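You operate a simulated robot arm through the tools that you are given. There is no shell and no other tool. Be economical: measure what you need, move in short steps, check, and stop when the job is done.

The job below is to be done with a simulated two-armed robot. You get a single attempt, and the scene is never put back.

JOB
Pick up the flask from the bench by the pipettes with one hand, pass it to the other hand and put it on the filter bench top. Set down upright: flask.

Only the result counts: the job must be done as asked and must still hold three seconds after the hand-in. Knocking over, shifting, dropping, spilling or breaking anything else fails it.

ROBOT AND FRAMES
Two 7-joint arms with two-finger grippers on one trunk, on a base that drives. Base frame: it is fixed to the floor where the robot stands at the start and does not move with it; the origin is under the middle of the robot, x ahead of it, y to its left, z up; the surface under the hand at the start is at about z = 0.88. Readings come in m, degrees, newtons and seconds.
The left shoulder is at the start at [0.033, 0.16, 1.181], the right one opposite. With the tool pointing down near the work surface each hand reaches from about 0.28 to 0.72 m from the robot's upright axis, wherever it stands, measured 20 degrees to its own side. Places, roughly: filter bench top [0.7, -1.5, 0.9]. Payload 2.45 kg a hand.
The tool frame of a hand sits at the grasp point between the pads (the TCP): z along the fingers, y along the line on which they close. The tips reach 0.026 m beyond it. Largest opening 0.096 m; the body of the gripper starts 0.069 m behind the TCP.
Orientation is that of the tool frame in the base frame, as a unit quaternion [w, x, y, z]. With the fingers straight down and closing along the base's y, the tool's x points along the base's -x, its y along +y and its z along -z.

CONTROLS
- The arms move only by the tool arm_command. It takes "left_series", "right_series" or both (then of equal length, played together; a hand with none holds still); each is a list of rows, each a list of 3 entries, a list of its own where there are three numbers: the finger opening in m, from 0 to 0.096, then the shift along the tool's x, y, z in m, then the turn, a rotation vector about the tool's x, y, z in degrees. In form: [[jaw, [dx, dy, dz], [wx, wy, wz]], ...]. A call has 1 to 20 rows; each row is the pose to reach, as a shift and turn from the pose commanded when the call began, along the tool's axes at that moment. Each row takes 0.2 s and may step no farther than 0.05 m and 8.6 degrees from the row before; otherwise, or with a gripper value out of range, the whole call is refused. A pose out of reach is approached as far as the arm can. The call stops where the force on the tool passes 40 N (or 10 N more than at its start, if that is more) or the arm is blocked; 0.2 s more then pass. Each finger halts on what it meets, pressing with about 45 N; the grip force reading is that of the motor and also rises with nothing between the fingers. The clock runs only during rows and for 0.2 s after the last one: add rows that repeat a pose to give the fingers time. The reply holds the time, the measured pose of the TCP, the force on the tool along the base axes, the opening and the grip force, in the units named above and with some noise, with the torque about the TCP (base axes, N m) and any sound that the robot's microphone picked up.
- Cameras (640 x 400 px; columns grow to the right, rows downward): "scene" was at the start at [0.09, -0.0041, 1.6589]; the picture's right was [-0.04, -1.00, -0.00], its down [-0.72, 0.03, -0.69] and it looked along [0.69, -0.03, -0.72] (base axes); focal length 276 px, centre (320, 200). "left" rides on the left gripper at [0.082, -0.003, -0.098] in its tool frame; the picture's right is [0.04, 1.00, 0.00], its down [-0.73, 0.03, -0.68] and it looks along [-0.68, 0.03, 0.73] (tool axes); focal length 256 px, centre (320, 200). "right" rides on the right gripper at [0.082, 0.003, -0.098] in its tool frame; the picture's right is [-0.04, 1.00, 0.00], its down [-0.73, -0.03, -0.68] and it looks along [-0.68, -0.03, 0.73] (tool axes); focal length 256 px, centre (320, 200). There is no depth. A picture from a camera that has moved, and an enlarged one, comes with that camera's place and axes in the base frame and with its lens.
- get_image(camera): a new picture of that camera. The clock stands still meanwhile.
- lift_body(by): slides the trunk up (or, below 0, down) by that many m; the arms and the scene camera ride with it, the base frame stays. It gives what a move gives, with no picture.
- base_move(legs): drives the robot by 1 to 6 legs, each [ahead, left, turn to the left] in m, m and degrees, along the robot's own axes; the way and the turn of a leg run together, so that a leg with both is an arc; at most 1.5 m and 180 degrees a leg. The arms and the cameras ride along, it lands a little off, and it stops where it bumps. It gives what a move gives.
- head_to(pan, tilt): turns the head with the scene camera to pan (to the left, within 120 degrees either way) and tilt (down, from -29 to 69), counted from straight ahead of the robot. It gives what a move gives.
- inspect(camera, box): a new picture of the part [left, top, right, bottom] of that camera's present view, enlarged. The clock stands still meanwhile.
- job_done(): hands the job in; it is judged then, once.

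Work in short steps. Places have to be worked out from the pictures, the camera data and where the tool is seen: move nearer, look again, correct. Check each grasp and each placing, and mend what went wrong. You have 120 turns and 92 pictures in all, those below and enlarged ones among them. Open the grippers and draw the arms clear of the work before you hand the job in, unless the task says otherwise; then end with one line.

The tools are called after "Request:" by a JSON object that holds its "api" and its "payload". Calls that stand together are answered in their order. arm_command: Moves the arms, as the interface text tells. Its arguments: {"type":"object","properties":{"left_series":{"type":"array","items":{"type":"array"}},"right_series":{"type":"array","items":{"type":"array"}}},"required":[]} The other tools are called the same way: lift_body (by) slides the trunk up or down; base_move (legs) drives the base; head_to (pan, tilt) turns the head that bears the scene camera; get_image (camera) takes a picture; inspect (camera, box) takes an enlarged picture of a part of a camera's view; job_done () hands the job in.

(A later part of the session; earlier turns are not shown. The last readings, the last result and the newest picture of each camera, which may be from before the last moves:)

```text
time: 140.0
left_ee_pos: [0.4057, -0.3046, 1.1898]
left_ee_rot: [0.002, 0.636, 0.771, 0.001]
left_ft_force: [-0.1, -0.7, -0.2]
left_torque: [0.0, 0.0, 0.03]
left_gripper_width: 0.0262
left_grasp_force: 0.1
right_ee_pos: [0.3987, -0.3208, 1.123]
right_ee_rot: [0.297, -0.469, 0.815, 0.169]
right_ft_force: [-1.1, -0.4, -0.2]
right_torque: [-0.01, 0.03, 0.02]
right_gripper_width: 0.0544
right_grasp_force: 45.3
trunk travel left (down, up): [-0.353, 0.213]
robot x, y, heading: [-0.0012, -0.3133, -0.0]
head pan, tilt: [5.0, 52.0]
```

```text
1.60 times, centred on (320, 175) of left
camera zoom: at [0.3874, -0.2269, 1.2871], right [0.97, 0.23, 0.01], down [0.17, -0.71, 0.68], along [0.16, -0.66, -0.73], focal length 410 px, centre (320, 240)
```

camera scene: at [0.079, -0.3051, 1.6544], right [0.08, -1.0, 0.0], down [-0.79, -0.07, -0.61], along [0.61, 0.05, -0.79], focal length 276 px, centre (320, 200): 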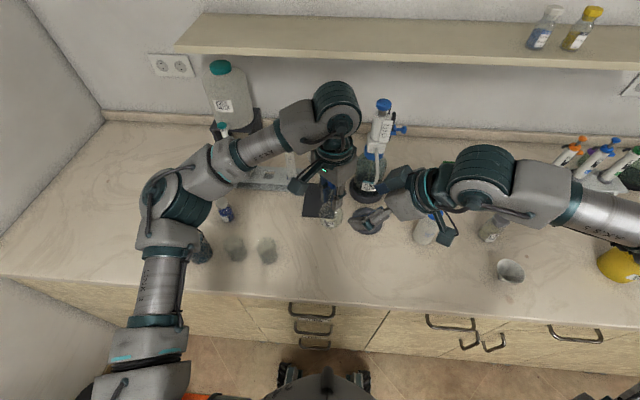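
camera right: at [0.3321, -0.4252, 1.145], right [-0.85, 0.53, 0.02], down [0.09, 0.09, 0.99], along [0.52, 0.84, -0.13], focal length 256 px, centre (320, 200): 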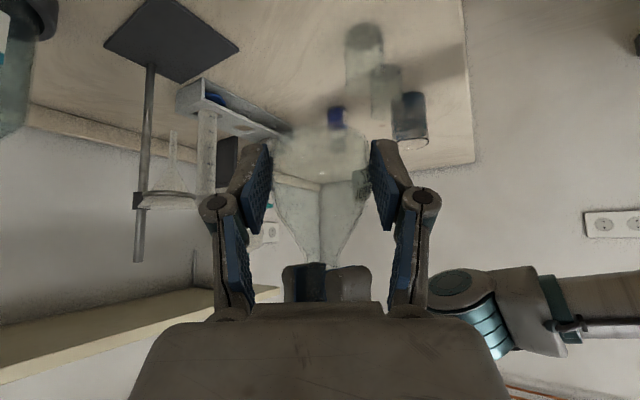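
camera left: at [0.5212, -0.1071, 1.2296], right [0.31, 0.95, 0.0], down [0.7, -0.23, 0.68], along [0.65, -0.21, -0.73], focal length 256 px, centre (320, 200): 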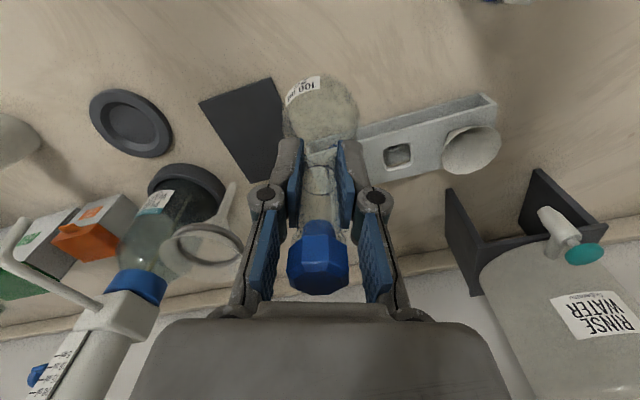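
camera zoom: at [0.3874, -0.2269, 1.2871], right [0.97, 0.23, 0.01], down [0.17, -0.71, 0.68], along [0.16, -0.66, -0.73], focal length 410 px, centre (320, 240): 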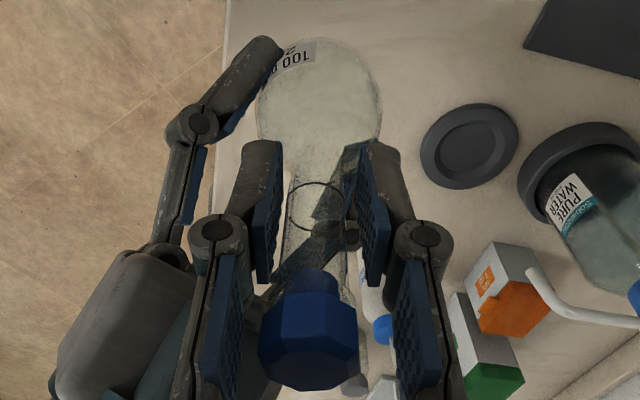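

The flask stays firmly in the right hand. Open the left a bit more and withdraw straight up, then left.

Request:
{"api": "arm_command", "payload": {"left_series": [[0.04, [0, 0, 0], [0, 0, 0]], [0.046, [0, 0, 0], [0, 0, 0]], [0.046, [0, 0, -0.03], [0, 0, 0]], [0.046, [0, 0, -0.06], [0, 0, 0]], [0.046, [0, 0, -0.09], [0, 0, 0]], [0.046, [0, 0, -0.12], [0, 0, 0]], [0.046, [0.04, 0, -0.13], [0, 0, 0]], [0.046, [0.08, 0, -0.13], [0, 0, 0]], [0.046, [0.12, 0, -0.13], [0, 0, 0]], [0.046, [0.16, 0, -0.13], [0, 0, 0]]]}}

Request:
{"api": "get_image", "payload": {"camera": "scene"}}

Request:
{"api": "get_image", "payload": {"camera": "right"}}

```text
time: 142.2
left_ee_pos: [0.3205, -0.1818, 1.2888]
left_ee_rot: [0.003, 0.636, 0.771, 0.002]
left_ft_force: [0.0, -0.7, -0.5]
left_torque: [0.01, 0.02, 0.02]
left_gripper_width: 0.0461
left_grasp_force: 0.0
left hand out of reach, approached as far as the arm can: row 3, 4, 5, 6, 7, 8, 9, 10
right_ee_pos: [0.3985, -0.3175, 1.1221]
right_ee_rot: [0.297, -0.47, 0.814, 0.169]
right_ft_force: [-0.4, 0.2, -0.7]
right_torque: [-0.02, 0.03, -0.04]
right_gripper_width: 0.0545
right_grasp_force: 45.3
trunk travel left (down, up): [-0.353, 0.213]
robot x, y, heading: [-0.005, -0.3129, -0.0]
head pan, tilt: [5.0, 52.0]
heard: snap
```

```text
35 pictures are left
camera scene: at [0.0775, -0.3007, 1.6545], right [0.08, -1.0, 0.0], down [-0.79, -0.07, -0.61], along [0.61, 0.05, -0.79], focal length 276 px, centre (320, 200)
```

scene: 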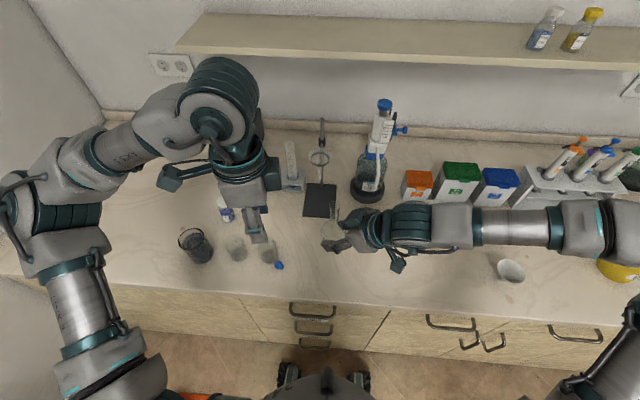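

```text
34 pictures are left
camera right: at [0.3314, -0.4239, 1.1457], right [-0.85, 0.53, 0.02], down [0.08, 0.1, 0.99], along [0.52, 0.84, -0.13], focal length 256 px, centre (320, 200)
```

right: 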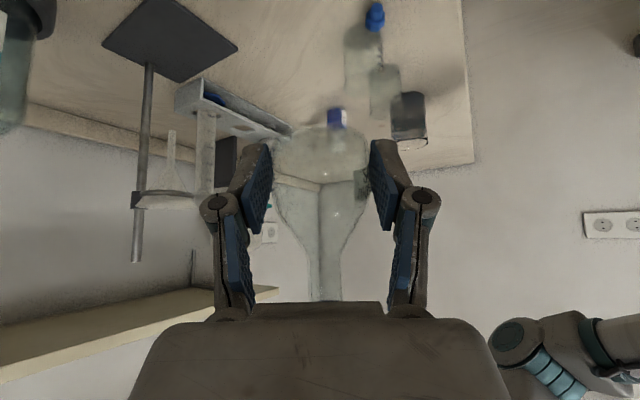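

The left hand couldn't rise and slid sideways, pulling off the blue stopper ("snap"); the flask itself is still held. I look for the stopper.

Request:
{"api": "inspect", "payload": {"camera": "scene", "box": [210, 210, 350, 300]}}

Request:
{"api": "inspect", "payload": {"camera": "right", "box": [260, 0, 440, 130]}}

Request:
{"api": "get_image", "payload": {"camera": "left"}}

```text
4.44 times, centred on (280, 255) of scene
camera zoom: at [0.0775, -0.3007, 1.6545], right [0.08, -1.0, 0.0], down [-0.79, -0.07, -0.61], along [0.61, 0.05, -0.79], focal length 1228 px, centre (498, -44)
```

zoom: 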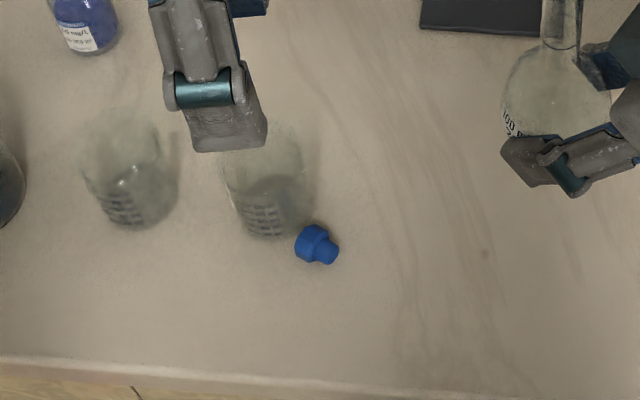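

```text
3.08 times, centred on (350, 65) of right
camera zoom: at [0.3314, -0.4239, 1.1457], right [-0.85, 0.53, 0.02], down [0.08, 0.1, 0.99], along [0.52, 0.84, -0.13], focal length 788 px, centre (228, 615)
```

zoom: 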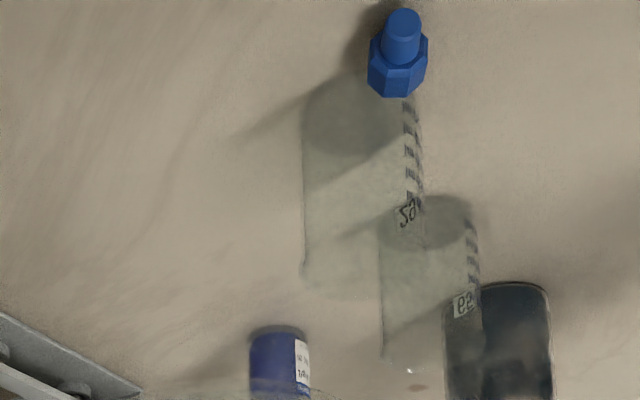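

```text
31 pictures are left
camera left: at [0.3019, -0.1034, 1.3857], right [0.97, 0.23, 0.01], down [0.16, -0.71, 0.68], along [0.16, -0.66, -0.73], focal length 256 px, centre (320, 200)
```

left: 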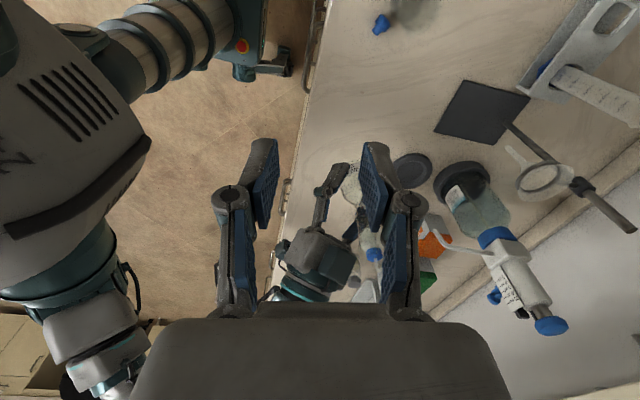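

The stopper lies on its side on the bench at about (0.414,-0.154), plug pointing ~229°. I'll put it back: first move the left hand clear and turn its yaw back to 0.

Request:
{"api": "arm_command", "payload": {"left_series": [[0.06, [0.02, 0.01, 0], [0, 0, -8]], [0.06, [0.04, 0.03, 0], [0, 0, -16]], [0.06, [0.061, 0.0525, 0], [0, 0, -24]], [0.06, [0.061, 0.0525, 0], [0, 0, -32]], [0.06, [0.061, 0.0525, 0], [0, 0, -40]], [0.06, [0.061, 0.0525, 0], [0, 0, -48]], [0.06, [0.061, 0.0525, 0], [0, 0, -56]], [0.06, [0.061, 0.0525, 0], [0, 0, -64]], [0.06, [0.061, 0.0525, 0], [0, 0, -72]], [0.06, [0.061, 0.0525, 0], [0, 0, -79]], [0.06, [0.061, 0.0525, 0], [0, 0, -79]]]}}

```text
time: 144.6
left_ee_pos: [0.362, -0.1155, 1.2888]
left_ee_rot: [0.001, 0.001, 1.0, 0.0]
left_ft_force: [0.1, -0.2, -0.8]
left_torque: [-0.03, 0.03, -0.01]
left_gripper_width: 0.0597
left_grasp_force: 0.0
right_ee_pos: [0.3974, -0.3181, 1.1211]
right_ee_rot: [0.298, -0.469, 0.814, 0.169]
right_ft_force: [0.4, 0.1, 0.4]
right_torque: [0.01, -0.04, -0.01]
right_gripper_width: 0.0541
right_grasp_force: 45.2
trunk travel left (down, up): [-0.353, 0.213]
robot x, y, heading: [-0.0017, -0.3071, -0.2]
head pan, tilt: [5.0, 52.0]
```

Turn yaw to −49° (tool x toward the plug direction) and move above the stopper at z≈1.10.

Request:
{"api": "arm_command", "payload": {"left_series": [[0.06, [0, 0, 0], [0, 0, -8]], [0.06, [0, 0, 0], [0, 0, -16]], [0.06, [0, 0, 0.03], [0, 0, -24]], [0.06, [-0.015, -0.01, 0.06], [0, 0, -32]], [0.06, [-0.03, -0.02, 0.1], [0, 0, -40]], [0.06, [-0.052, -0.0385, 0.14], [0, 0, -48]], [0.06, [-0.052, -0.0385, 0.185], [0, 0, -49]], [0.06, [-0.052, -0.0385, 0.185], [0, 0, -49]]]}}

Request:
{"api": "get_image", "payload": {"camera": "left"}}

```text
time: 146.4
left_ee_pos: [0.4124, -0.1531, 1.1021]
left_ee_rot: [0.003, -0.413, 0.911, -0.001]
left_ft_force: [-0.3, 0.8, -0.1]
left_torque: [-0.02, 0.03, 0.0]
left_gripper_width: 0.0601
left_grasp_force: 0.0
right_ee_pos: [0.3978, -0.3171, 1.1227]
right_ee_rot: [0.297, -0.47, 0.814, 0.169]
right_ft_force: [0.7, 0.2, 0.1]
right_torque: [-0.01, 0.02, 0.01]
right_gripper_width: 0.0542
right_grasp_force: 44.8
trunk travel left (down, up): [-0.353, 0.213]
robot x, y, heading: [-0.003, -0.3084, -0.1]
head pan, tilt: [5.0, 52.0]
```

```text
30 pictures are left
camera left: at [0.3616, -0.2166, 1.2002], right [-0.78, 0.63, 0.0], down [0.46, 0.57, 0.68], along [0.43, 0.53, -0.73], focal length 256 px, centre (320, 200)
```

left: 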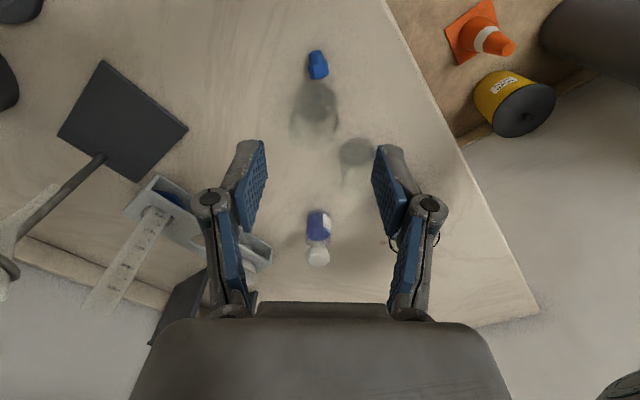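

Request:
{"api": "inspect", "payload": {"camera": "left", "box": [260, 30, 380, 150]}}

```text
3.33 times, centred on (320, 90) of left
camera zoom: at [0.3616, -0.2166, 1.2002], right [-0.78, 0.63, 0.0], down [0.46, 0.57, 0.68], along [0.43, 0.53, -0.73], focal length 853 px, centre (320, 567)
```

zoom: 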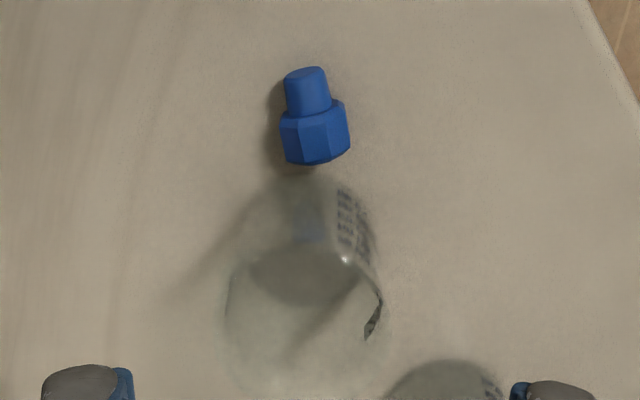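

Stopper axis ≈237°, head end ~9 mm from the beaker; I'll grip at its shoulder 13 mm from the head end, at (0.417,-0.152). Turn 8° more and descend to z≈0.96, then check.

Request:
{"api": "arm_command", "payload": {"left_series": [[0.06, [-0.0039, -0.0027, 0.04], [0, 0, -8]], [0.055, [-0.0039, -0.0027, 0.08], [0, 0, -8]], [0.055, [-0.0039, -0.0027, 0.12], [0, 0, -8]], [0.055, [-0.0039, -0.0027, 0.14], [0, 0, -8]], [0.055, [-0.0039, -0.0027, 0.14], [0, 0, -8]]]}}

Request:
{"api": "get_image", "payload": {"camera": "left"}}

```text
time: 147.6
left_ee_pos: [0.4191, -0.1525, 0.9639]
left_ee_rot: [0.002, -0.475, 0.88, -0.001]
left_ft_force: [0.1, 0.1, -0.1]
left_torque: [0.0, 0.0, -0.03]
left_gripper_width: 0.0549
left_grasp_force: 0.1
right_ee_pos: [0.3994, -0.3192, 1.1222]
right_ee_rot: [0.297, -0.469, 0.815, 0.168]
right_ft_force: [0.3, -1.0, 0.0]
right_torque: [0.01, -0.01, -0.03]
right_gripper_width: 0.0544
right_grasp_force: 44.6
trunk travel left (down, up): [-0.353, 0.213]
robot x, y, heading: [-0.0063, -0.3102, -0.1]
head pan, tilt: [5.0, 52.0]
```

```text
28 pictures are left
camera left: at [0.3773, -0.2225, 1.062], right [-0.86, 0.51, 0.0], down [0.37, 0.63, 0.68], along [0.35, 0.58, -0.73], focal length 256 px, centre (320, 200)
```

left: 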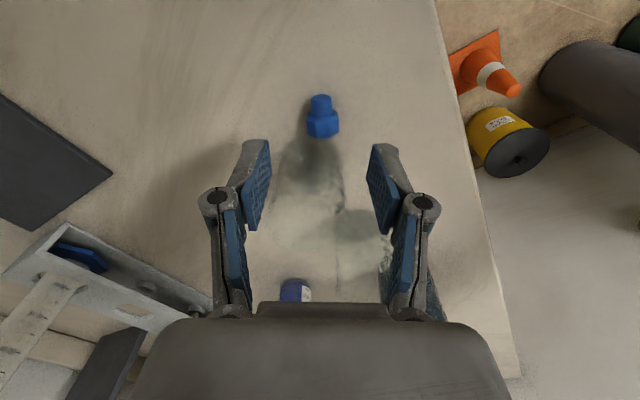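

Aligned over the stopper. Descend to z≈0.910 and close gently.

Request:
{"api": "arm_command", "payload": {"left_series": [[0.055, [0.001, 0.001, 0.02], [0, 0, 0]], [0.055, [0.001, 0.001, 0.04], [0, 0, 0]], [0.055, [0.001, 0.001, 0.0535], [0, 0, 0]], [0.055, [0.001, 0.001, 0.0535], [0, 0, 0]], [0.04, [0.001, 0.001, 0.0535], [0, 0, 0]], [0.028, [0.001, 0.001, 0.0535], [0, 0, 0]], [0.02, [0.001, 0.001, 0.0535], [0, 0, 0]], [0.012, [0.001, 0.001, 0.0535], [0, 0, 0]], [0.012, [0.001, 0.001, 0.0535], [0, 0, 0]]]}}

Request:
{"api": "get_image", "payload": {"camera": "left"}}

```text
time: 149.6
left_ee_pos: [0.4177, -0.1545, 0.9089]
left_ee_rot: [0.002, -0.476, 0.88, -0.001]
left_ft_force: [-0.1, 0.1, 0.0]
left_torque: [0.04, 0.0, 0.0]
left_gripper_width: 0.0192
left_grasp_force: 43.4
right_ee_pos: [0.3988, -0.3196, 1.1216]
right_ee_rot: [0.298, -0.469, 0.814, 0.169]
right_ft_force: [-0.6, 0.1, 0.2]
right_torque: [-0.03, 0.03, -0.04]
right_gripper_width: 0.0544
right_grasp_force: 45.4
trunk travel left (down, up): [-0.353, 0.213]
robot x, y, heading: [-0.0047, -0.3067, -0.2]
head pan, tilt: [5.0, 52.0]
```

```text
27 pictures are left
camera left: at [0.3759, -0.2243, 1.0076], right [-0.86, 0.51, 0.0], down [0.37, 0.63, 0.68], along [0.35, 0.58, -0.73], focal length 256 px, centre (320, 200)
```

left: 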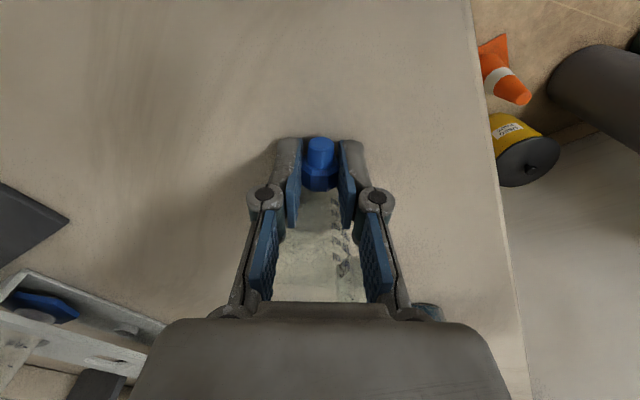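

Gripped at 19 mm. The fingers overlap the shoulder, which would foul the neck, so I set it 35 mm aside (away from the beaker) and regrip 10 mm nearer the head end.

Request:
{"api": "arm_command", "payload": {"left_series": [[0.012, [0, 0, -0.008], [0, 0, 0]], [0.012, [0.02, 0, -0.01], [0, 0, 0]], [0.012, [0.036, 0, -0.01], [0, 0, 0]], [0.012, [0.036, 0, -0.004], [0, 0, 0]], [0.012, [0.036, 0, -0.0005], [0, 0, 0]], [0.012, [0.036, 0, -0.0005], [0, 0, 0]], [0.026, [0.036, 0, -0.0005], [0, 0, 0]], [0.034, [0.036, 0, -0.0005], [0, 0, 0]], [0.034, [0.036, 0, -0.0005], [0, 0, 0]], [0.034, [0.026, 0, -0.0005], [0, 0, 0]], [0.034, [0.026, 0, -0.0005], [0, 0, 0]]]}}

Request:
{"api": "get_image", "payload": {"camera": "left"}}

```text
time: 152.0
left_ee_pos: [0.405, -0.1737, 0.9101]
left_ee_rot: [0.001, -0.475, 0.88, -0.002]
left_ft_force: [-0.1, -0.2, 0.3]
left_torque: [-0.04, 0.0, -0.02]
left_gripper_width: 0.034
left_grasp_force: 0.0
right_ee_pos: [0.3988, -0.3192, 1.1224]
right_ee_rot: [0.298, -0.469, 0.814, 0.169]
right_ft_force: [-0.5, -0.5, -0.2]
right_torque: [-0.01, 0.0, -0.01]
right_gripper_width: 0.0541
right_grasp_force: 45.1
trunk travel left (down, up): [-0.353, 0.213]
robot x, y, heading: [-0.0006, -0.3102, -0.0]
head pan, tilt: [5.0, 52.0]
```

```text
26 pictures are left
camera left: at [0.3634, -0.2446, 1.0089], right [-0.86, 0.51, 0.0], down [0.37, 0.63, 0.68], along [0.35, 0.58, -0.73], focal length 256 px, centre (320, 200)
```

left: 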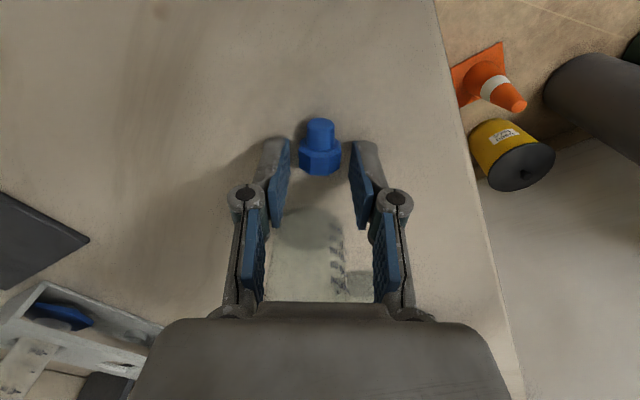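

The stopper lies straight and the pads now cover just its head. Close and lift to z≈1.2.

Request:
{"api": "arm_command", "payload": {"left_series": [[0.024, [0, 0, 0], [0, 0, 0]], [0.014, [0, 0, 0], [0, 0, 0]], [0.01, [0, 0, 0], [0, 0, 0]], [0.01, [0, 0, 0], [0, 0, 0]], [0.01, [0, 0, -0.03], [0, 0, 0]], [0.01, [0, 0, -0.07], [0, 0, 0]], [0.01, [0, 0, -0.11], [0, 0, 0]], [0.01, [0, 0, -0.15], [0, 0, 0]], [0.01, [0, 0, -0.19], [0, 0, 0]], [0.01, [0, 0, -0.23], [0, 0, 0]], [0.01, [0, 0, -0.25], [0, 0, 0]], [0.01, [0, 0, -0.25], [0, 0, 0]]]}}

Request:
{"api": "get_image", "payload": {"camera": "left"}}

```text
time: 154.6
left_ee_pos: [0.4038, -0.1761, 1.1615]
left_ee_rot: [0.002, -0.475, 0.88, -0.001]
left_ft_force: [0.2, 0.5, 0.4]
left_torque: [-0.03, 0.0, -0.03]
left_gripper_width: 0.0198
left_grasp_force: 44.9
right_ee_pos: [0.3994, -0.318, 1.1221]
right_ee_rot: [0.297, -0.468, 0.815, 0.169]
right_ft_force: [-0.3, -0.1, -0.5]
right_torque: [0.04, 0.01, 0.03]
right_gripper_width: 0.0543
right_grasp_force: 44.9
trunk travel left (down, up): [-0.353, 0.213]
robot x, y, heading: [-0.0049, -0.3073, 0.0]
head pan, tilt: [5.0, 52.0]
```

```text
25 pictures are left
camera left: at [0.3621, -0.2449, 1.2596], right [-0.86, 0.51, 0.0], down [0.37, 0.63, 0.68], along [0.35, 0.58, -0.73], focal length 256 px, centre (320, 200)
```

left: 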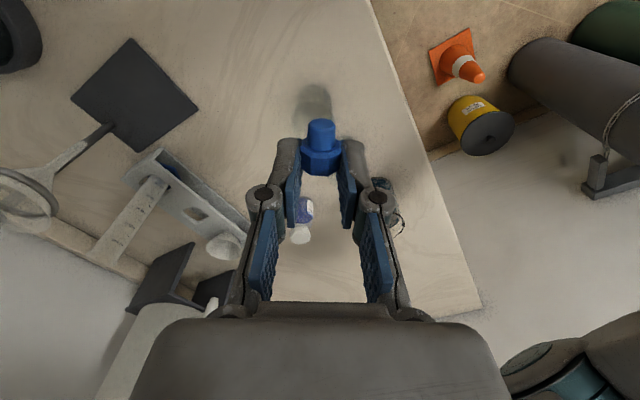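

Stopper secured with plug along tool +x. Now move left/up and turn yaw to +60° before tilting the tool horizontal.

Request:
{"api": "arm_command", "payload": {"left_series": [[0.01, [-0.03, 0.02, -0.03], [0, 0, 0]], [0.01, [-0.06, 0.04, -0.06], [0, 0, 0]], [0.01, [-0.0836, 0.055, -0.08], [0, 0, 8]], [0.01, [-0.0836, 0.055, -0.08], [0, 0, 16]], [0.01, [-0.0836, 0.055, -0.08], [0, 0, 24]], [0.01, [-0.0836, 0.055, -0.08], [0, 0, 32]], [0.01, [-0.0836, 0.055, -0.08], [0, 0, 40]], [0.01, [-0.0836, 0.055, -0.08], [0, 0, 48]], [0.01, [-0.0836, 0.055, -0.08], [0, 0, 56]], [0.01, [-0.0836, 0.055, -0.08], [0, 0, 64]], [0.01, [-0.0836, 0.055, -0.08], [0, 0, 72]], [0.01, [-0.0836, 0.055, -0.08], [0, 0, 80]], [0.01, [-0.0836, 0.055, -0.08], [0, 0, 88]], [0.01, [-0.0836, 0.055, -0.08], [0, 0, 96]], [0.01, [-0.0836, 0.055, -0.08], [0, 0, 104]], [0.01, [-0.0836, 0.055, -0.08], [0, 0, 112]], [0.01, [-0.0836, 0.055, -0.08], [0, 0, 117]], [0.01, [-0.0836, 0.055, -0.08], [0, 0, 117]]]}}

Request:
{"api": "arm_command", "payload": {"left_series": [[0.01, [0, 0, 0], [0, -8, 0]], [0.01, [0, 0, 0], [0, -16, 0]], [0.01, [0, 0, 0], [0, -24, 0]], [0.01, [0, 0, 0], [0, -32, 0]], [0.01, [0, 0, 0], [0, -40, 0]], [0.01, [0, 0, 0], [0, -48, 0]], [0.01, [0, 0, 0], [0, -56, 0]], [0.01, [0, 0, 0], [0, -64, 0]], [0.01, [0, 0, 0], [0, -72, 0]], [0.01, [0, 0, 0], [0, -80, 0]], [0.01, [0, 0, 0], [0, -88, 0]], [0.01, [0, 0, 0], [0, -90, 0]], [0.01, [0, 0, 0], [0, -90, 0]]]}}

Request:
{"api": "get_image", "payload": {"camera": "scene"}}

```text
time: 158.4
left_ee_pos: [0.3857, -0.0927, 1.2332]
left_ee_rot: [0.002, 0.5, 0.866, 0.0]
left_ft_force: [-0.6, 0.8, -0.4]
left_torque: [-0.02, 0.01, 0.01]
left_gripper_width: 0.0197
left_grasp_force: 45.2
left hand out of reach, approached as far as the arm can: row 16, 17, 18
right_ee_pos: [0.4007, -0.3183, 1.1223]
right_ee_rot: [0.297, -0.469, 0.815, 0.168]
right_ft_force: [-0.4, 0.0, 0.7]
right_torque: [-0.01, 0.01, -0.05]
right_gripper_width: 0.0542
right_grasp_force: 45.5
trunk travel left (down, up): [-0.353, 0.213]
robot x, y, heading: [-0.0026, -0.31, 0.0]
head pan, tilt: [5.0, 52.0]
```

```text
time: 161.2
left_ee_pos: [0.325, -0.0851, 1.2513]
left_ee_rot: [0.592, 0.365, 0.631, -0.345]
left_ft_force: [-0.1, 0.3, -0.5]
left_torque: [0.0, 0.04, 0.02]
left_gripper_width: 0.0195
left_grasp_force: 44.4
left hand out of reach, approached as far as the arm can: row 7, 8, 9, 10, 11, 12, 13
right_ee_pos: [0.399, -0.3185, 1.1224]
right_ee_rot: [0.296, -0.47, 0.814, 0.169]
right_ft_force: [-0.2, 0.3, 0.6]
right_torque: [0.0, 0.03, 0.02]
right_gripper_width: 0.0542
right_grasp_force: 44.9
trunk travel left (down, up): [-0.353, 0.213]
robot x, y, heading: [-0.0046, -0.3096, -0.0]
head pan, tilt: [5.0, 52.0]
```

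```text
24 pictures are left
camera scene: at [0.0787, -0.3007, 1.6544], right [0.08, -1.0, 0.0], down [-0.79, -0.07, -0.61], along [0.61, 0.05, -0.79], focal length 276 px, centre (320, 200)
```

scene: 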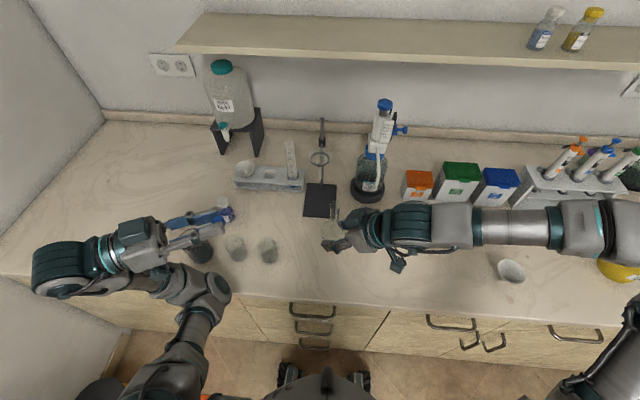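

Tool nearly horizontal (86°) with the plug down, heading −60°. Now measure the neck opening from the scene and the left camera.

Request:
{"api": "inspect", "payload": {"camera": "scene", "box": [290, 190, 380, 260]}}

Request:
{"api": "get_image", "payload": {"camera": "left"}}

Request:
{"api": "get_image", "payload": {"camera": "right"}}

```text
5.71 times, centred on (335, 225) of scene
camera zoom: at [0.0787, -0.3007, 1.6544], right [0.08, -1.0, 0.0], down [-0.79, -0.07, -0.61], along [0.61, 0.05, -0.79], focal length 1579 px, centre (234, 57)
```

zoom: 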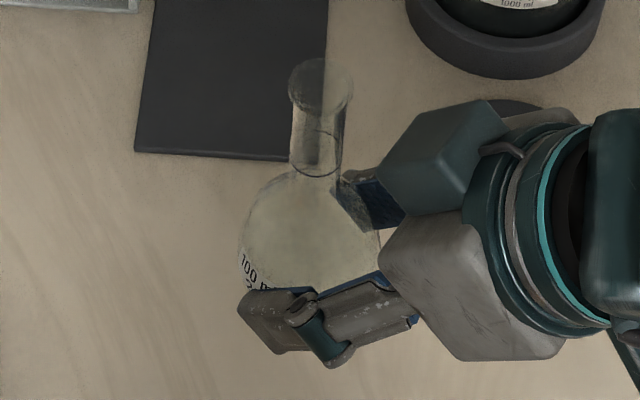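

```text
22 pictures are left
camera left: at [0.27, 0.0023, 1.1759], right [0.87, 0.5, -0.04], down [-0.29, 0.56, 0.77], along [0.41, -0.66, 0.63], focal length 256 px, centre (320, 200)
```

left: 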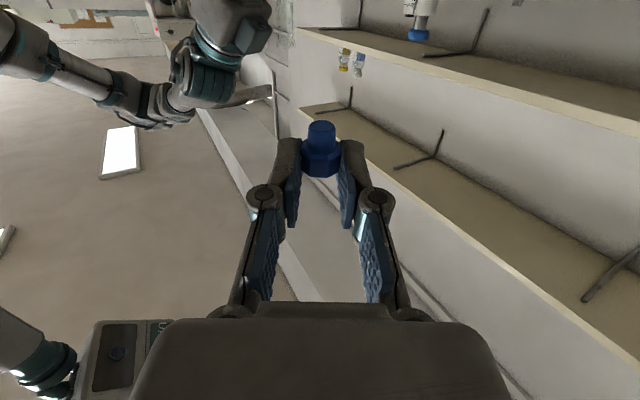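

```text
21 pictures are left
camera right: at [0.3325, -0.4237, 1.1453], right [-0.85, 0.53, 0.02], down [0.09, 0.1, 0.99], along [0.52, 0.84, -0.13], focal length 256 px, centre (320, 200)
```

right: 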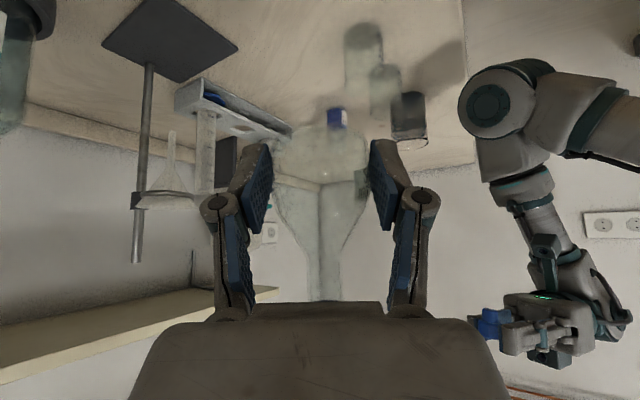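

Neck opening ≈(0.407,-0.304,1.212). Bring the stopper above it with ~12 mm clearance, then compare in the pictures.

Request:
{"api": "arm_command", "payload": {"left_series": [[0.01, [-0.019, -0.0375, 0.02], [0, 0, 0]], [0.01, [-0.019, -0.0375, 0.06], [0, -2, 0]], [0.01, [-0.019, -0.0375, 0.1], [0, -3.5, 0]], [0.01, [-0.019, -0.0375, 0.14], [0, -3.5, 0]], [0.01, [-0.019, -0.0375, 0.18], [0, -3.5, 0]], [0.01, [-0.019, -0.0375, 0.205], [0, -3.5, 0]], [0.01, [-0.019, -0.0375, 0.205], [0, -3.5, 0]]]}}

Request:
{"api": "inspect", "payload": {"camera": "scene", "box": [280, 180, 380, 260]}}

Request:
{"api": "get_image", "payload": {"camera": "right"}}

```text
time: 162.8
left_ee_pos: [0.3943, -0.2862, 1.2558]
left_ee_rot: [0.61, 0.355, 0.613, -0.355]
left_ft_force: [1.0, -0.1, 0.6]
left_torque: [0.0, -0.01, 0.03]
left_gripper_width: 0.0189
left_grasp_force: 43.7
left hand out of reach, approached as far as the arm can: row 1, 2, 3, 4
right_ee_pos: [0.3977, -0.3202, 1.1218]
right_ee_rot: [0.297, -0.47, 0.814, 0.169]
right_ft_force: [0.3, 0.5, -0.3]
right_torque: [-0.01, 0.02, 0.02]
right_gripper_width: 0.0543
right_grasp_force: 44.9
trunk travel left (down, up): [-0.353, 0.213]
robot x, y, heading: [-0.0063, -0.3134, -0.2]
head pan, tilt: [5.0, 52.0]
```

```text
5.00 times, centred on (330, 220) of scene
camera zoom: at [0.0784, -0.3038, 1.6544], right [0.08, -1.0, 0.0], down [-0.79, -0.07, -0.61], along [0.61, 0.05, -0.79], focal length 1382 px, centre (270, 100)
```

zoom: 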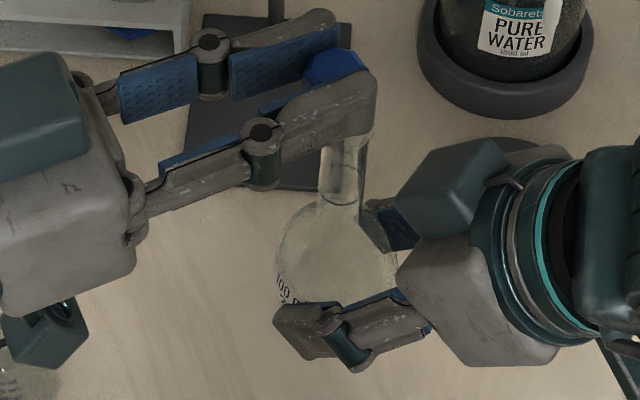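

```text
19 pictures are left
camera right: at [0.3319, -0.4259, 1.1453], right [-0.85, 0.53, 0.02], down [0.08, 0.1, 0.99], along [0.52, 0.84, -0.13], focal length 256 px, centre (320, 200)
```

right: 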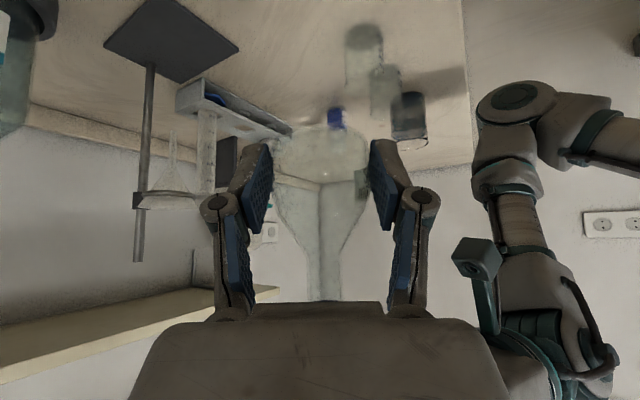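

Scene view suggests the stopper must move about +8 mm in x and −5 mm in y. Check with the left camera, which sees plug and neck together.

Request:
{"api": "inspect", "payload": {"camera": "left", "box": [220, 0, 420, 200]}}

```text
2.00 times, centred on (320, 100) of left
camera zoom: at [0.3429, -0.202, 1.1763], right [0.87, 0.5, -0.04], down [-0.31, 0.6, 0.74], along [0.39, -0.63, 0.68], focal length 512 px, centre (320, 400)
```

zoom: 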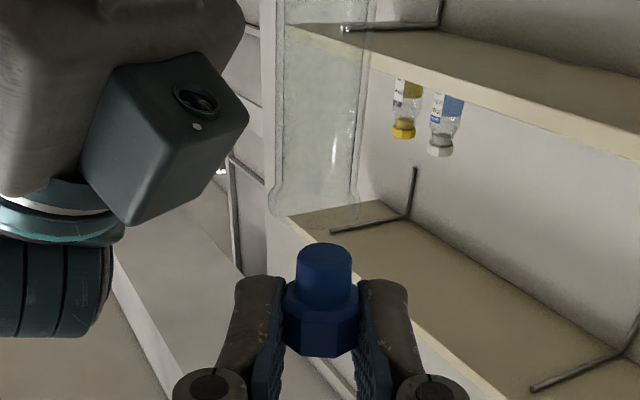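

The left camera shows plug and neck nearly in line; my best correction is tool z +4 mm, y −1 mm. Apply it and lower 6 mm, then look again.

Request:
{"api": "arm_command", "payload": {"left_series": [[0.01, [0, -0.001, 0.004], [0, 0, 0]], [0.01, [0.003, -0.001, 0.004], [0, 0, 0]], [0.01, [0.006, -0.001, 0.004], [0, 0, 0]], [0.01, [0.006, -0.001, 0.004], [0, 0, 0]]]}}

Request:
{"api": "inspect", "payload": {"camera": "left", "box": [260, 60, 380, 180]}}

Request:
{"api": "inspect", "payload": {"camera": "scene", "box": [310, 180, 370, 240]}}

```text
time: 163.8
left_ee_pos: [0.3946, -0.2875, 1.2507]
left_ee_rot: [0.61, 0.355, 0.612, -0.356]
left_ft_force: [0.0, 0.1, -1.0]
left_torque: [0.01, 0.0, 0.01]
left_gripper_width: 0.019
left_grasp_force: 43.6
right_ee_pos: [0.3985, -0.3189, 1.123]
right_ee_rot: [0.298, -0.468, 0.814, 0.169]
right_ft_force: [0.1, -0.1, 0.2]
right_torque: [0.0, -0.04, 0.0]
right_gripper_width: 0.0542
right_grasp_force: 44.8
trunk travel left (down, up): [-0.353, 0.213]
robot x, y, heading: [-0.0034, -0.3098, -0.3]
head pan, tilt: [5.0, 52.0]
```

```text
3.33 times, centred on (320, 120) of left
camera zoom: at [0.343, -0.2042, 1.1698], right [0.87, 0.5, -0.04], down [-0.31, 0.6, 0.74], along [0.39, -0.63, 0.68], focal length 853 px, centre (320, 467)
```

zoom: 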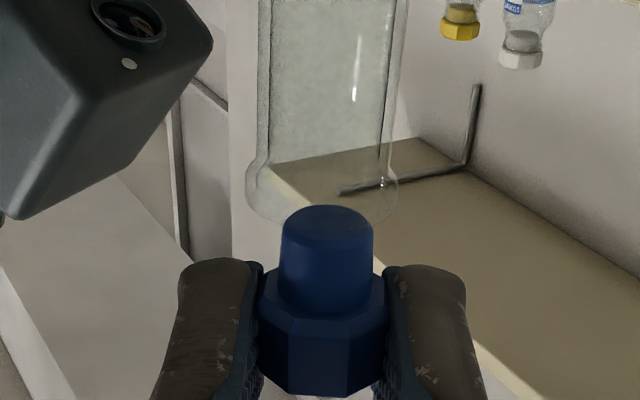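

```text
6.67 times, centred on (340, 210) of scene
camera zoom: at [0.0787, -0.303, 1.6544], right [0.08, -1.0, 0.0], down [-0.79, -0.07, -0.61], along [0.61, 0.05, -0.79], focal length 1842 px, centre (187, 133)
```

zoom: 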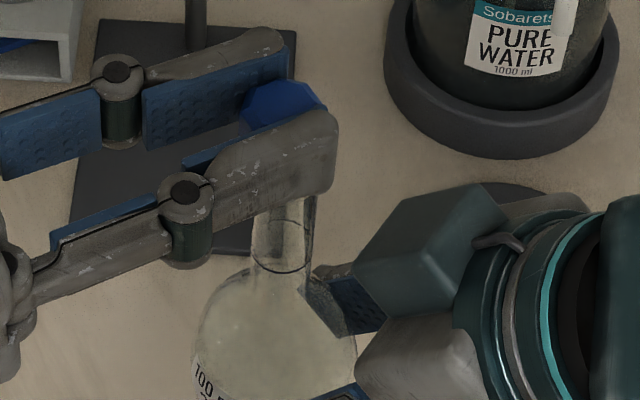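

The left camera says: lateral offset <1 mm, depth offset ~1 mm, gap ~4 mm. Correct by −0.8 mm and lower 7 mm, watching force.

Request:
{"api": "arm_command", "payload": {"left_series": [[0.01, [0, -0.0008, 0.0008], [0, 0, 0]], [0.01, [0.003, -0.0008, 0.0008], [0, 0, 0]], [0.01, [0.005, -0.0008, 0.0008], [0, 0, 0]], [0.01, [0.007, -0.0008, 0.0008], [0, 0, 0]], [0.01, [0.007, -0.0008, 0.0008], [0, 0, 0]]]}}

Request:
{"api": "inspect", "payload": {"camera": "left", "box": [260, 60, 380, 180]}}

```text
time: 165.0
left_ee_pos: [0.3948, -0.287, 1.2433]
left_ee_rot: [0.61, 0.355, 0.612, -0.356]
left_ft_force: [0.4, -3.0, 1.5]
left_torque: [-0.11, -0.03, -0.08]
left_gripper_width: 0.0189
left_grasp_force: 43.7
right_ee_pos: [0.3991, -0.3183, 1.1207]
right_ee_rot: [0.298, -0.469, 0.814, 0.169]
right_ft_force: [-0.5, 2.7, -2.6]
right_torque: [-0.41, -0.02, 0.07]
right_gripper_width: 0.0543
right_grasp_force: 44.8
trunk travel left (down, up): [-0.353, 0.213]
robot x, y, heading: [-0.0034, -0.3073, -0.0]
head pan, tilt: [5.0, 52.0]
```

```text
3.33 times, centred on (320, 120) of left
camera zoom: at [0.3428, -0.2046, 1.1629], right [0.87, 0.49, -0.04], down [-0.31, 0.6, 0.74], along [0.39, -0.63, 0.68], focal length 853 px, centre (320, 467)
```

zoom: 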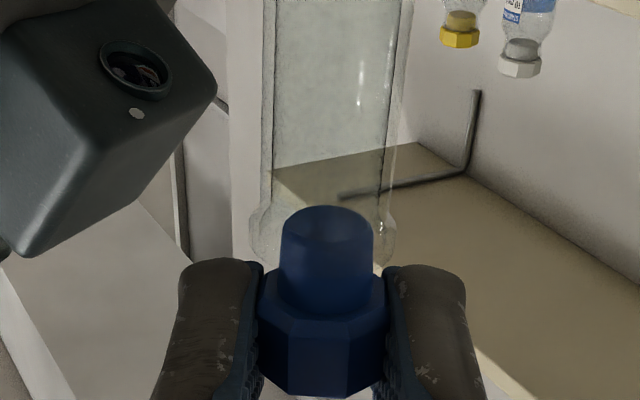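

The plug has entered the neck, small side force only. Ease 0.6 mm and press further down until it seats.

Request:
{"api": "arm_command", "payload": {"left_series": [[0.01, [0.002, -0.0003, 0.0006], [0, 0, 0]], [0.01, [0.004, -0.0003, 0.0006], [0, 0, 0]], [0.01, [0.006, -0.0003, 0.0006], [0, 0, 0]], [0.01, [0.008, -0.0003, 0.0006], [0, 0, 0]], [0.01, [0.008, -0.0003, 0.0006], [0, 0, 0]]]}}

Request:
{"api": "inspect", "payload": {"camera": "left", "box": [260, 60, 380, 180]}}

```text
time: 166.2
left_ee_pos: [0.3926, -0.2895, 1.238]
left_ee_rot: [0.611, 0.354, 0.613, -0.355]
left_ft_force: [4.1, -2.3, 11.0]
left_torque: [-0.17, -0.26, -0.04]
left_gripper_width: 0.0185
left_grasp_force: 43.9
right_ee_pos: [0.3975, -0.32, 1.1203]
right_ee_rot: [0.297, -0.469, 0.815, 0.169]
right_ft_force: [-3.8, 1.9, -10.6]
right_torque: [-0.39, -0.22, 0.12]
right_gripper_width: 0.0543
right_grasp_force: 45.6
trunk travel left (down, up): [-0.353, 0.213]
robot x, y, heading: [-0.0078, -0.3135, -0.1]
head pan, tilt: [5.0, 52.0]
```

```text
3.33 times, centred on (320, 120) of left
camera zoom: at [0.3422, -0.2052, 1.1556], right [0.87, 0.5, -0.04], down [-0.31, 0.6, 0.73], along [0.39, -0.62, 0.68], focal length 853 px, centre (320, 467)
```

zoom: 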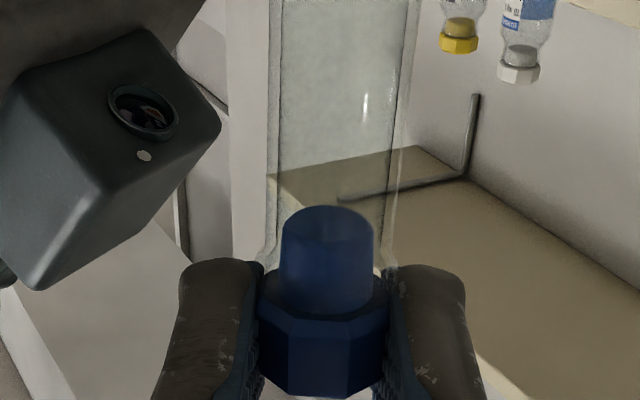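

The plug is in nearly to its shoulder (lip touches the finger edges). Release, back off horizontally, rise, and close the fingers for a gentle push from above.

Request:
{"api": "arm_command", "payload": {"left_series": [[0.01, [-0.001, 0, 0], [0, 0, 0]], [0.03, [-0.001, 0, 0], [0, 0, 0]], [0.042, [-0.001, 0, 0], [0, 0, 0]], [0.042, [-0.001, 0, -0.02], [0, 0, 0]], [0.042, [-0.001, 0, -0.05], [0, 0, 0]], [0.042, [-0.001, 0, -0.06], [0, 0, 0]], [0.02, [-0.03, 0, -0.06], [0, 0, 0]], [0.0, [-0.04, 0, -0.06], [0, 0, 0]], [0.0, [-0.04, 0, -0.06], [0, 0, 0]]]}}

Request:
{"api": "inspect", "payload": {"camera": "scene", "box": [300, 170, 380, 250]}}

```text
time: 168.2
left_ee_pos: [0.3747, -0.2355, 1.2805]
left_ee_rot: [0.61, 0.355, 0.613, -0.355]
left_ft_force: [0.4, 0.3, -0.7]
left_torque: [-0.01, -0.06, -0.01]
left_gripper_width: 0.0001
left_grasp_force: 28.4
left hand out of reach, approached as far as the arm can: row 5, 6, 7, 8, 9
right_ee_pos: [0.3994, -0.3198, 1.1215]
right_ee_rot: [0.297, -0.469, 0.814, 0.169]
right_ft_force: [-0.5, -0.1, -1.1]
right_torque: [-0.02, 0.02, 0.0]
right_gripper_width: 0.0542
right_grasp_force: 45.3
trunk travel left (down, up): [-0.353, 0.213]
robot x, y, heading: [-0.0028, -0.3135, -0.3]
head pan, tilt: [5.0, 52.0]
heard: snap
```

```text
5.00 times, centred on (340, 210) of scene
camera zoom: at [0.0786, -0.3023, 1.6544], right [0.08, -1.0, 0.0], down [-0.79, -0.07, -0.61], along [0.61, 0.05, -0.79], focal length 1382 px, centre (220, 150)
```

zoom: 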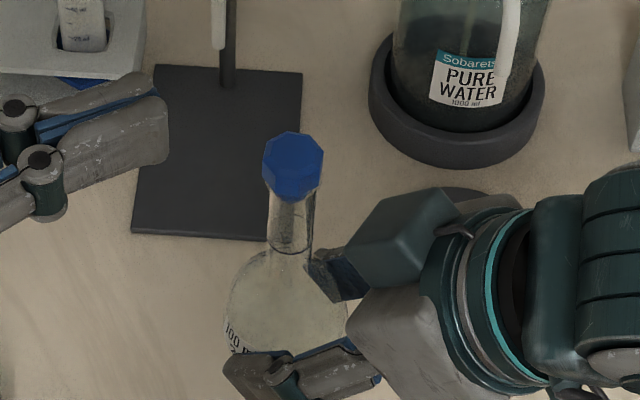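

A "snap" again: the stopper re-seated on the flask, square on top. Now withdraw the left hand, returning its tool to vertical on the left.

Request:
{"api": "arm_command", "payload": {"left_series": [[0.02, [-0.02, 0.01, -0.03], [0, 0, 0]], [0.02, [-0.02, 0.03, -0.06], [0, 8, 0]], [0.02, [0, 0.05, -0.09], [0, 16, 0]], [0.02, [0.02, 0.07, -0.11], [0, 24, 0]], [0.02, [0.02, 0.08, -0.118], [0, 32, 0]], [0.02, [0.02, 0.08, -0.118], [0, 40, 0]], [0.02, [0.02, 0.08, -0.118], [0, 48, 0]], [0.02, [0.02, 0.08, -0.118], [0, 56, 0]], [0.02, [0.02, 0.08, -0.118], [0, 64, 0]], [0.02, [0.02, 0.08, -0.118], [0, 72, 0]], [0.02, [0.02, 0.08, -0.118], [0, 80, 0]], [0.02, [0.02, 0.08, -0.118], [0, 88, 0]], [0.02, [0.02, 0.08, -0.118], [0, 90, 0]]]}}

Request:
{"api": "arm_command", "payload": {"left_series": [[0.02, [0, 0, 0], [0, 0, -8]], [0.02, [0, 0, 0], [0, 0, -16]], [0.02, [0, 0, 0], [0, 0, -24]], [0.02, [0, 0, 0], [0, 0, -32]], [0.02, [0, 0, 0], [0, 0, -40]], [0.02, [0, 0, 0], [0, 0, -48]], [0.02, [0, 0, 0], [0, 0, -56]], [0.02, [0, 0, 0], [0, 0, -60]]]}}

Request:
{"api": "get_image", "payload": {"camera": "scene"}}

```text
time: 171.0
left_ee_pos: [0.3801, -0.0981, 1.2576]
left_ee_rot: [-0.002, 0.5, 0.866, 0.0]
left_ft_force: [0.0, -0.7, -0.3]
left_torque: [0.0, 0.02, -0.01]
left_gripper_width: 0.0201
left_grasp_force: 0.0
left hand out of reach, approached as far as the arm can: row 12, 13
right_ee_pos: [0.3982, -0.3202, 1.122]
right_ee_rot: [0.297, -0.469, 0.814, 0.169]
right_ft_force: [-0.3, 0.1, -0.5]
right_torque: [-0.01, 0.0, 0.02]
right_gripper_width: 0.0542
right_grasp_force: 45.3
trunk travel left (down, up): [-0.353, 0.213]
robot x, y, heading: [-0.0043, -0.3111, -0.3]
head pan, tilt: [5.0, 52.0]
```

```text
time: 172.8
left_ee_pos: [0.3797, -0.0968, 1.2566]
left_ee_rot: [-0.002, 0.002, 1.0, 0.001]
left_ft_force: [-0.1, 0.9, -0.1]
left_torque: [0.0, -0.02, -0.02]
left_gripper_width: 0.0199
left_grasp_force: 0.0
right_ee_pos: [0.3994, -0.3188, 1.1225]
right_ee_rot: [0.297, -0.469, 0.814, 0.169]
right_ft_force: [0.3, 0.9, -0.7]
right_torque: [0.01, -0.02, -0.01]
right_gripper_width: 0.0544
right_grasp_force: 44.9
trunk travel left (down, up): [-0.353, 0.213]
robot x, y, heading: [-0.0057, -0.311, -0.0]
head pan, tilt: [5.0, 52.0]
```

```text
12 pictures are left
camera scene: at [0.0788, -0.302, 1.6544], right [0.08, -1.0, 0.0], down [-0.79, -0.07, -0.61], along [0.61, 0.05, -0.79], focal length 276 px, centre (320, 200)
```

scene: 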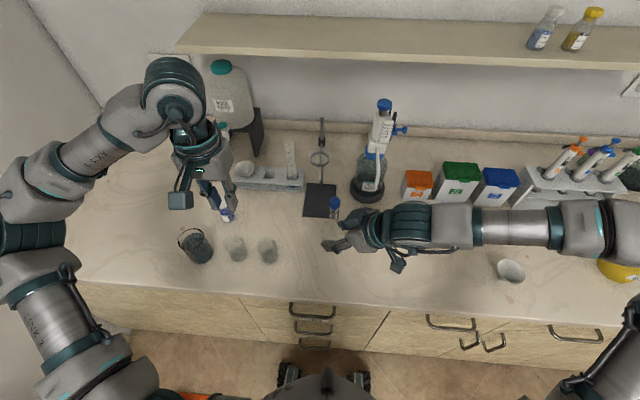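

All good on the bench. Now back off 0.22 m, turn right 90°, drive ahead 1.0 m along the bench and turn back to face the filter bench.

Request:
{"api": "base_move", "payload": {"legs": [[-0.22, 0, 0], [0, 0, -45], [0, 0, -45]]}}

Request:
{"api": "base_move", "payload": {"legs": [[0.35, 0, 0], [0.35, 0, 0], [0.3, 0, 0]]}}

```text
time: 178.5
left_ee_pos: [-0.0045, -0.6932, 1.257]
left_ee_rot: [-0.001, 0.708, 0.706, 0.001]
left_ft_force: [0.3, 0.1, -0.7]
left_torque: [0.02, -0.01, -0.04]
left_gripper_width: 0.0199
left_grasp_force: 0.1
right_ee_pos: [-0.2243, -0.7139, 1.1218]
right_ee_rot: [0.329, 0.244, 0.908, -0.091]
right_ft_force: [0.3, -0.4, -0.2]
right_torque: [0.0, -0.01, 0.0]
right_gripper_width: 0.0543
right_grasp_force: 45.3
trunk travel left (down, up): [-0.353, 0.213]
robot x, y, heading: [-0.219, -0.3096, -90.1]
head pan, tilt: [5.0, 52.0]
```

```text
time: 184.4
left_ee_pos: [-0.0075, -1.7016, 1.2587]
left_ee_rot: [0.0, 0.709, 0.705, 0.001]
left_ft_force: [-0.5, -0.1, 0.0]
left_torque: [-0.04, -0.01, 0.0]
left_gripper_width: 0.0198
left_grasp_force: 0.1
right_ee_pos: [-0.2282, -1.7205, 1.1236]
right_ee_rot: [0.33, 0.244, 0.907, -0.093]
right_ft_force: [-0.1, -0.9, -1.2]
right_torque: [0.01, -0.01, -0.01]
right_gripper_width: 0.0543
right_grasp_force: 44.3
trunk travel left (down, up): [-0.353, 0.213]
robot x, y, heading: [-0.2193, -1.322, -90.1]
head pan, tilt: [5.0, 52.0]
```

Smooth drive, no sway. Look at the filter bench with the head panned left.

Request:
{"api": "head_to", "payload": {"pan": 75, "tilt": 38}}

Request:
{"api": "get_image", "payload": {"camera": "scene"}}

```text
time: 185.8
left_ee_pos: [-0.0063, -1.6998, 1.2593]
left_ee_rot: [0.0, 0.71, 0.704, 0.0]
left_ft_force: [0.4, 0.1, -0.4]
left_torque: [0.02, 0.0, 0.02]
left_gripper_width: 0.0201
left_grasp_force: 0.1
right_ee_pos: [-0.2282, -1.721, 1.1238]
right_ee_rot: [0.329, 0.244, 0.907, -0.093]
right_ft_force: [-1.0, -0.5, -0.8]
right_torque: [0.0, 0.01, 0.02]
right_gripper_width: 0.0542
right_grasp_force: 45.0
trunk travel left (down, up): [-0.353, 0.213]
robot x, y, heading: [-0.2242, -1.3246, -90.4]
head pan, tilt: [75.0, 38.0]
```

```text
11 pictures are left
camera scene: at [-0.1377, -1.3541, 1.6743], right [-0.26, -0.96, 0.0], down [-0.59, 0.17, -0.79], along [0.76, -0.21, -0.62], focal length 276 px, centre (320, 200)
```

scene: 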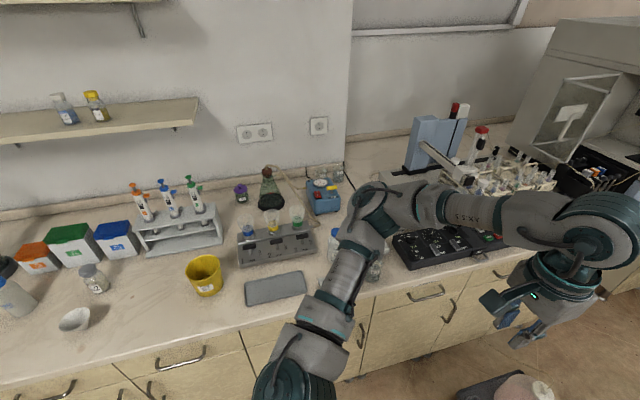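

The filter manifold is around (0.6,-1.4). I turn to face the bench and look from the front.

Request:
{"api": "base_move", "payload": {"legs": [[0, 0, 45], [0, 0, 45]]}}

Request:
{"api": "head_to", "payload": {"pan": -8, "tilt": 42}}

Request:
{"api": "get_image", "payload": {"camera": "scene"}}

```text
time: 190.3
left_ee_pos: [0.157, -1.1081, 1.2587]
left_ee_rot: [0.001, 0.0, 1.0, 0.001]
left_ft_force: [-0.4, -0.5, -1.3]
left_torque: [0.0, -0.02, 0.01]
left_gripper_width: 0.0198
left_grasp_force: 0.0
right_ee_pos: [0.1795, -1.3281, 1.1247]
right_ee_rot: [0.299, -0.472, 0.812, 0.17]
right_ft_force: [0.7, 1.2, 0.3]
right_torque: [-0.03, 0.03, 0.0]
right_gripper_width: 0.0541
right_grasp_force: 45.2
trunk travel left (down, up): [-0.353, 0.213]
robot x, y, heading: [-0.2184, -1.3229, -0.0]
head pan, tilt: [75.0, 38.0]
```

```text
time: 191.9
left_ee_pos: [0.1548, -1.106, 1.2597]
left_ee_rot: [0.002, 0.0, 1.0, 0.001]
left_ft_force: [-0.1, -1.0, 0.4]
left_torque: [-0.02, 0.02, 0.01]
left_gripper_width: 0.0201
left_grasp_force: 0.1
right_ee_pos: [0.1759, -1.3274, 1.1259]
right_ee_rot: [0.3, -0.472, 0.812, 0.168]
right_ft_force: [-0.9, 0.8, -1.1]
right_torque: [0.01, 0.03, 0.0]
right_gripper_width: 0.0542
right_grasp_force: 45.4
trunk travel left (down, up): [-0.353, 0.213]
robot x, y, heading: [-0.2172, -1.3193, 0.3]
head pan, tilt: [-8.0, 42.0]
```

```text
10 pictures are left
camera scene: at [-0.1288, -1.3308, 1.6683], right [-0.14, -0.99, 0.0], down [-0.67, 0.09, -0.74], along [0.73, -0.1, -0.67], focal length 276 px, centre (320, 200)
```

scene: 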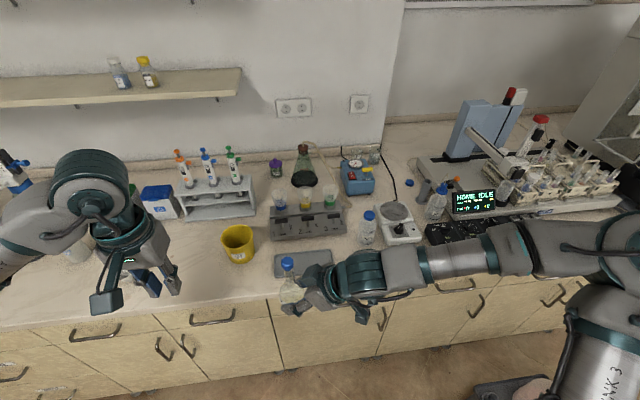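

Enlarge the filter bench area to find a free patch.

Request:
{"api": "inspect", "payload": {"camera": "scene", "box": [220, 140, 430, 300]}}

```text
2.50 times, centred on (325, 220) of scene
camera zoom: at [-0.1288, -1.3308, 1.6683], right [-0.14, -0.99, 0.0], down [-0.67, 0.09, -0.74], along [0.73, -0.1, -0.67], focal length 691 px, centre (308, 150)
```

zoom: 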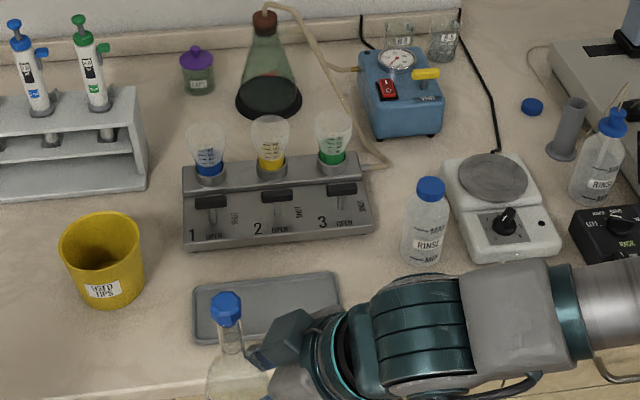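

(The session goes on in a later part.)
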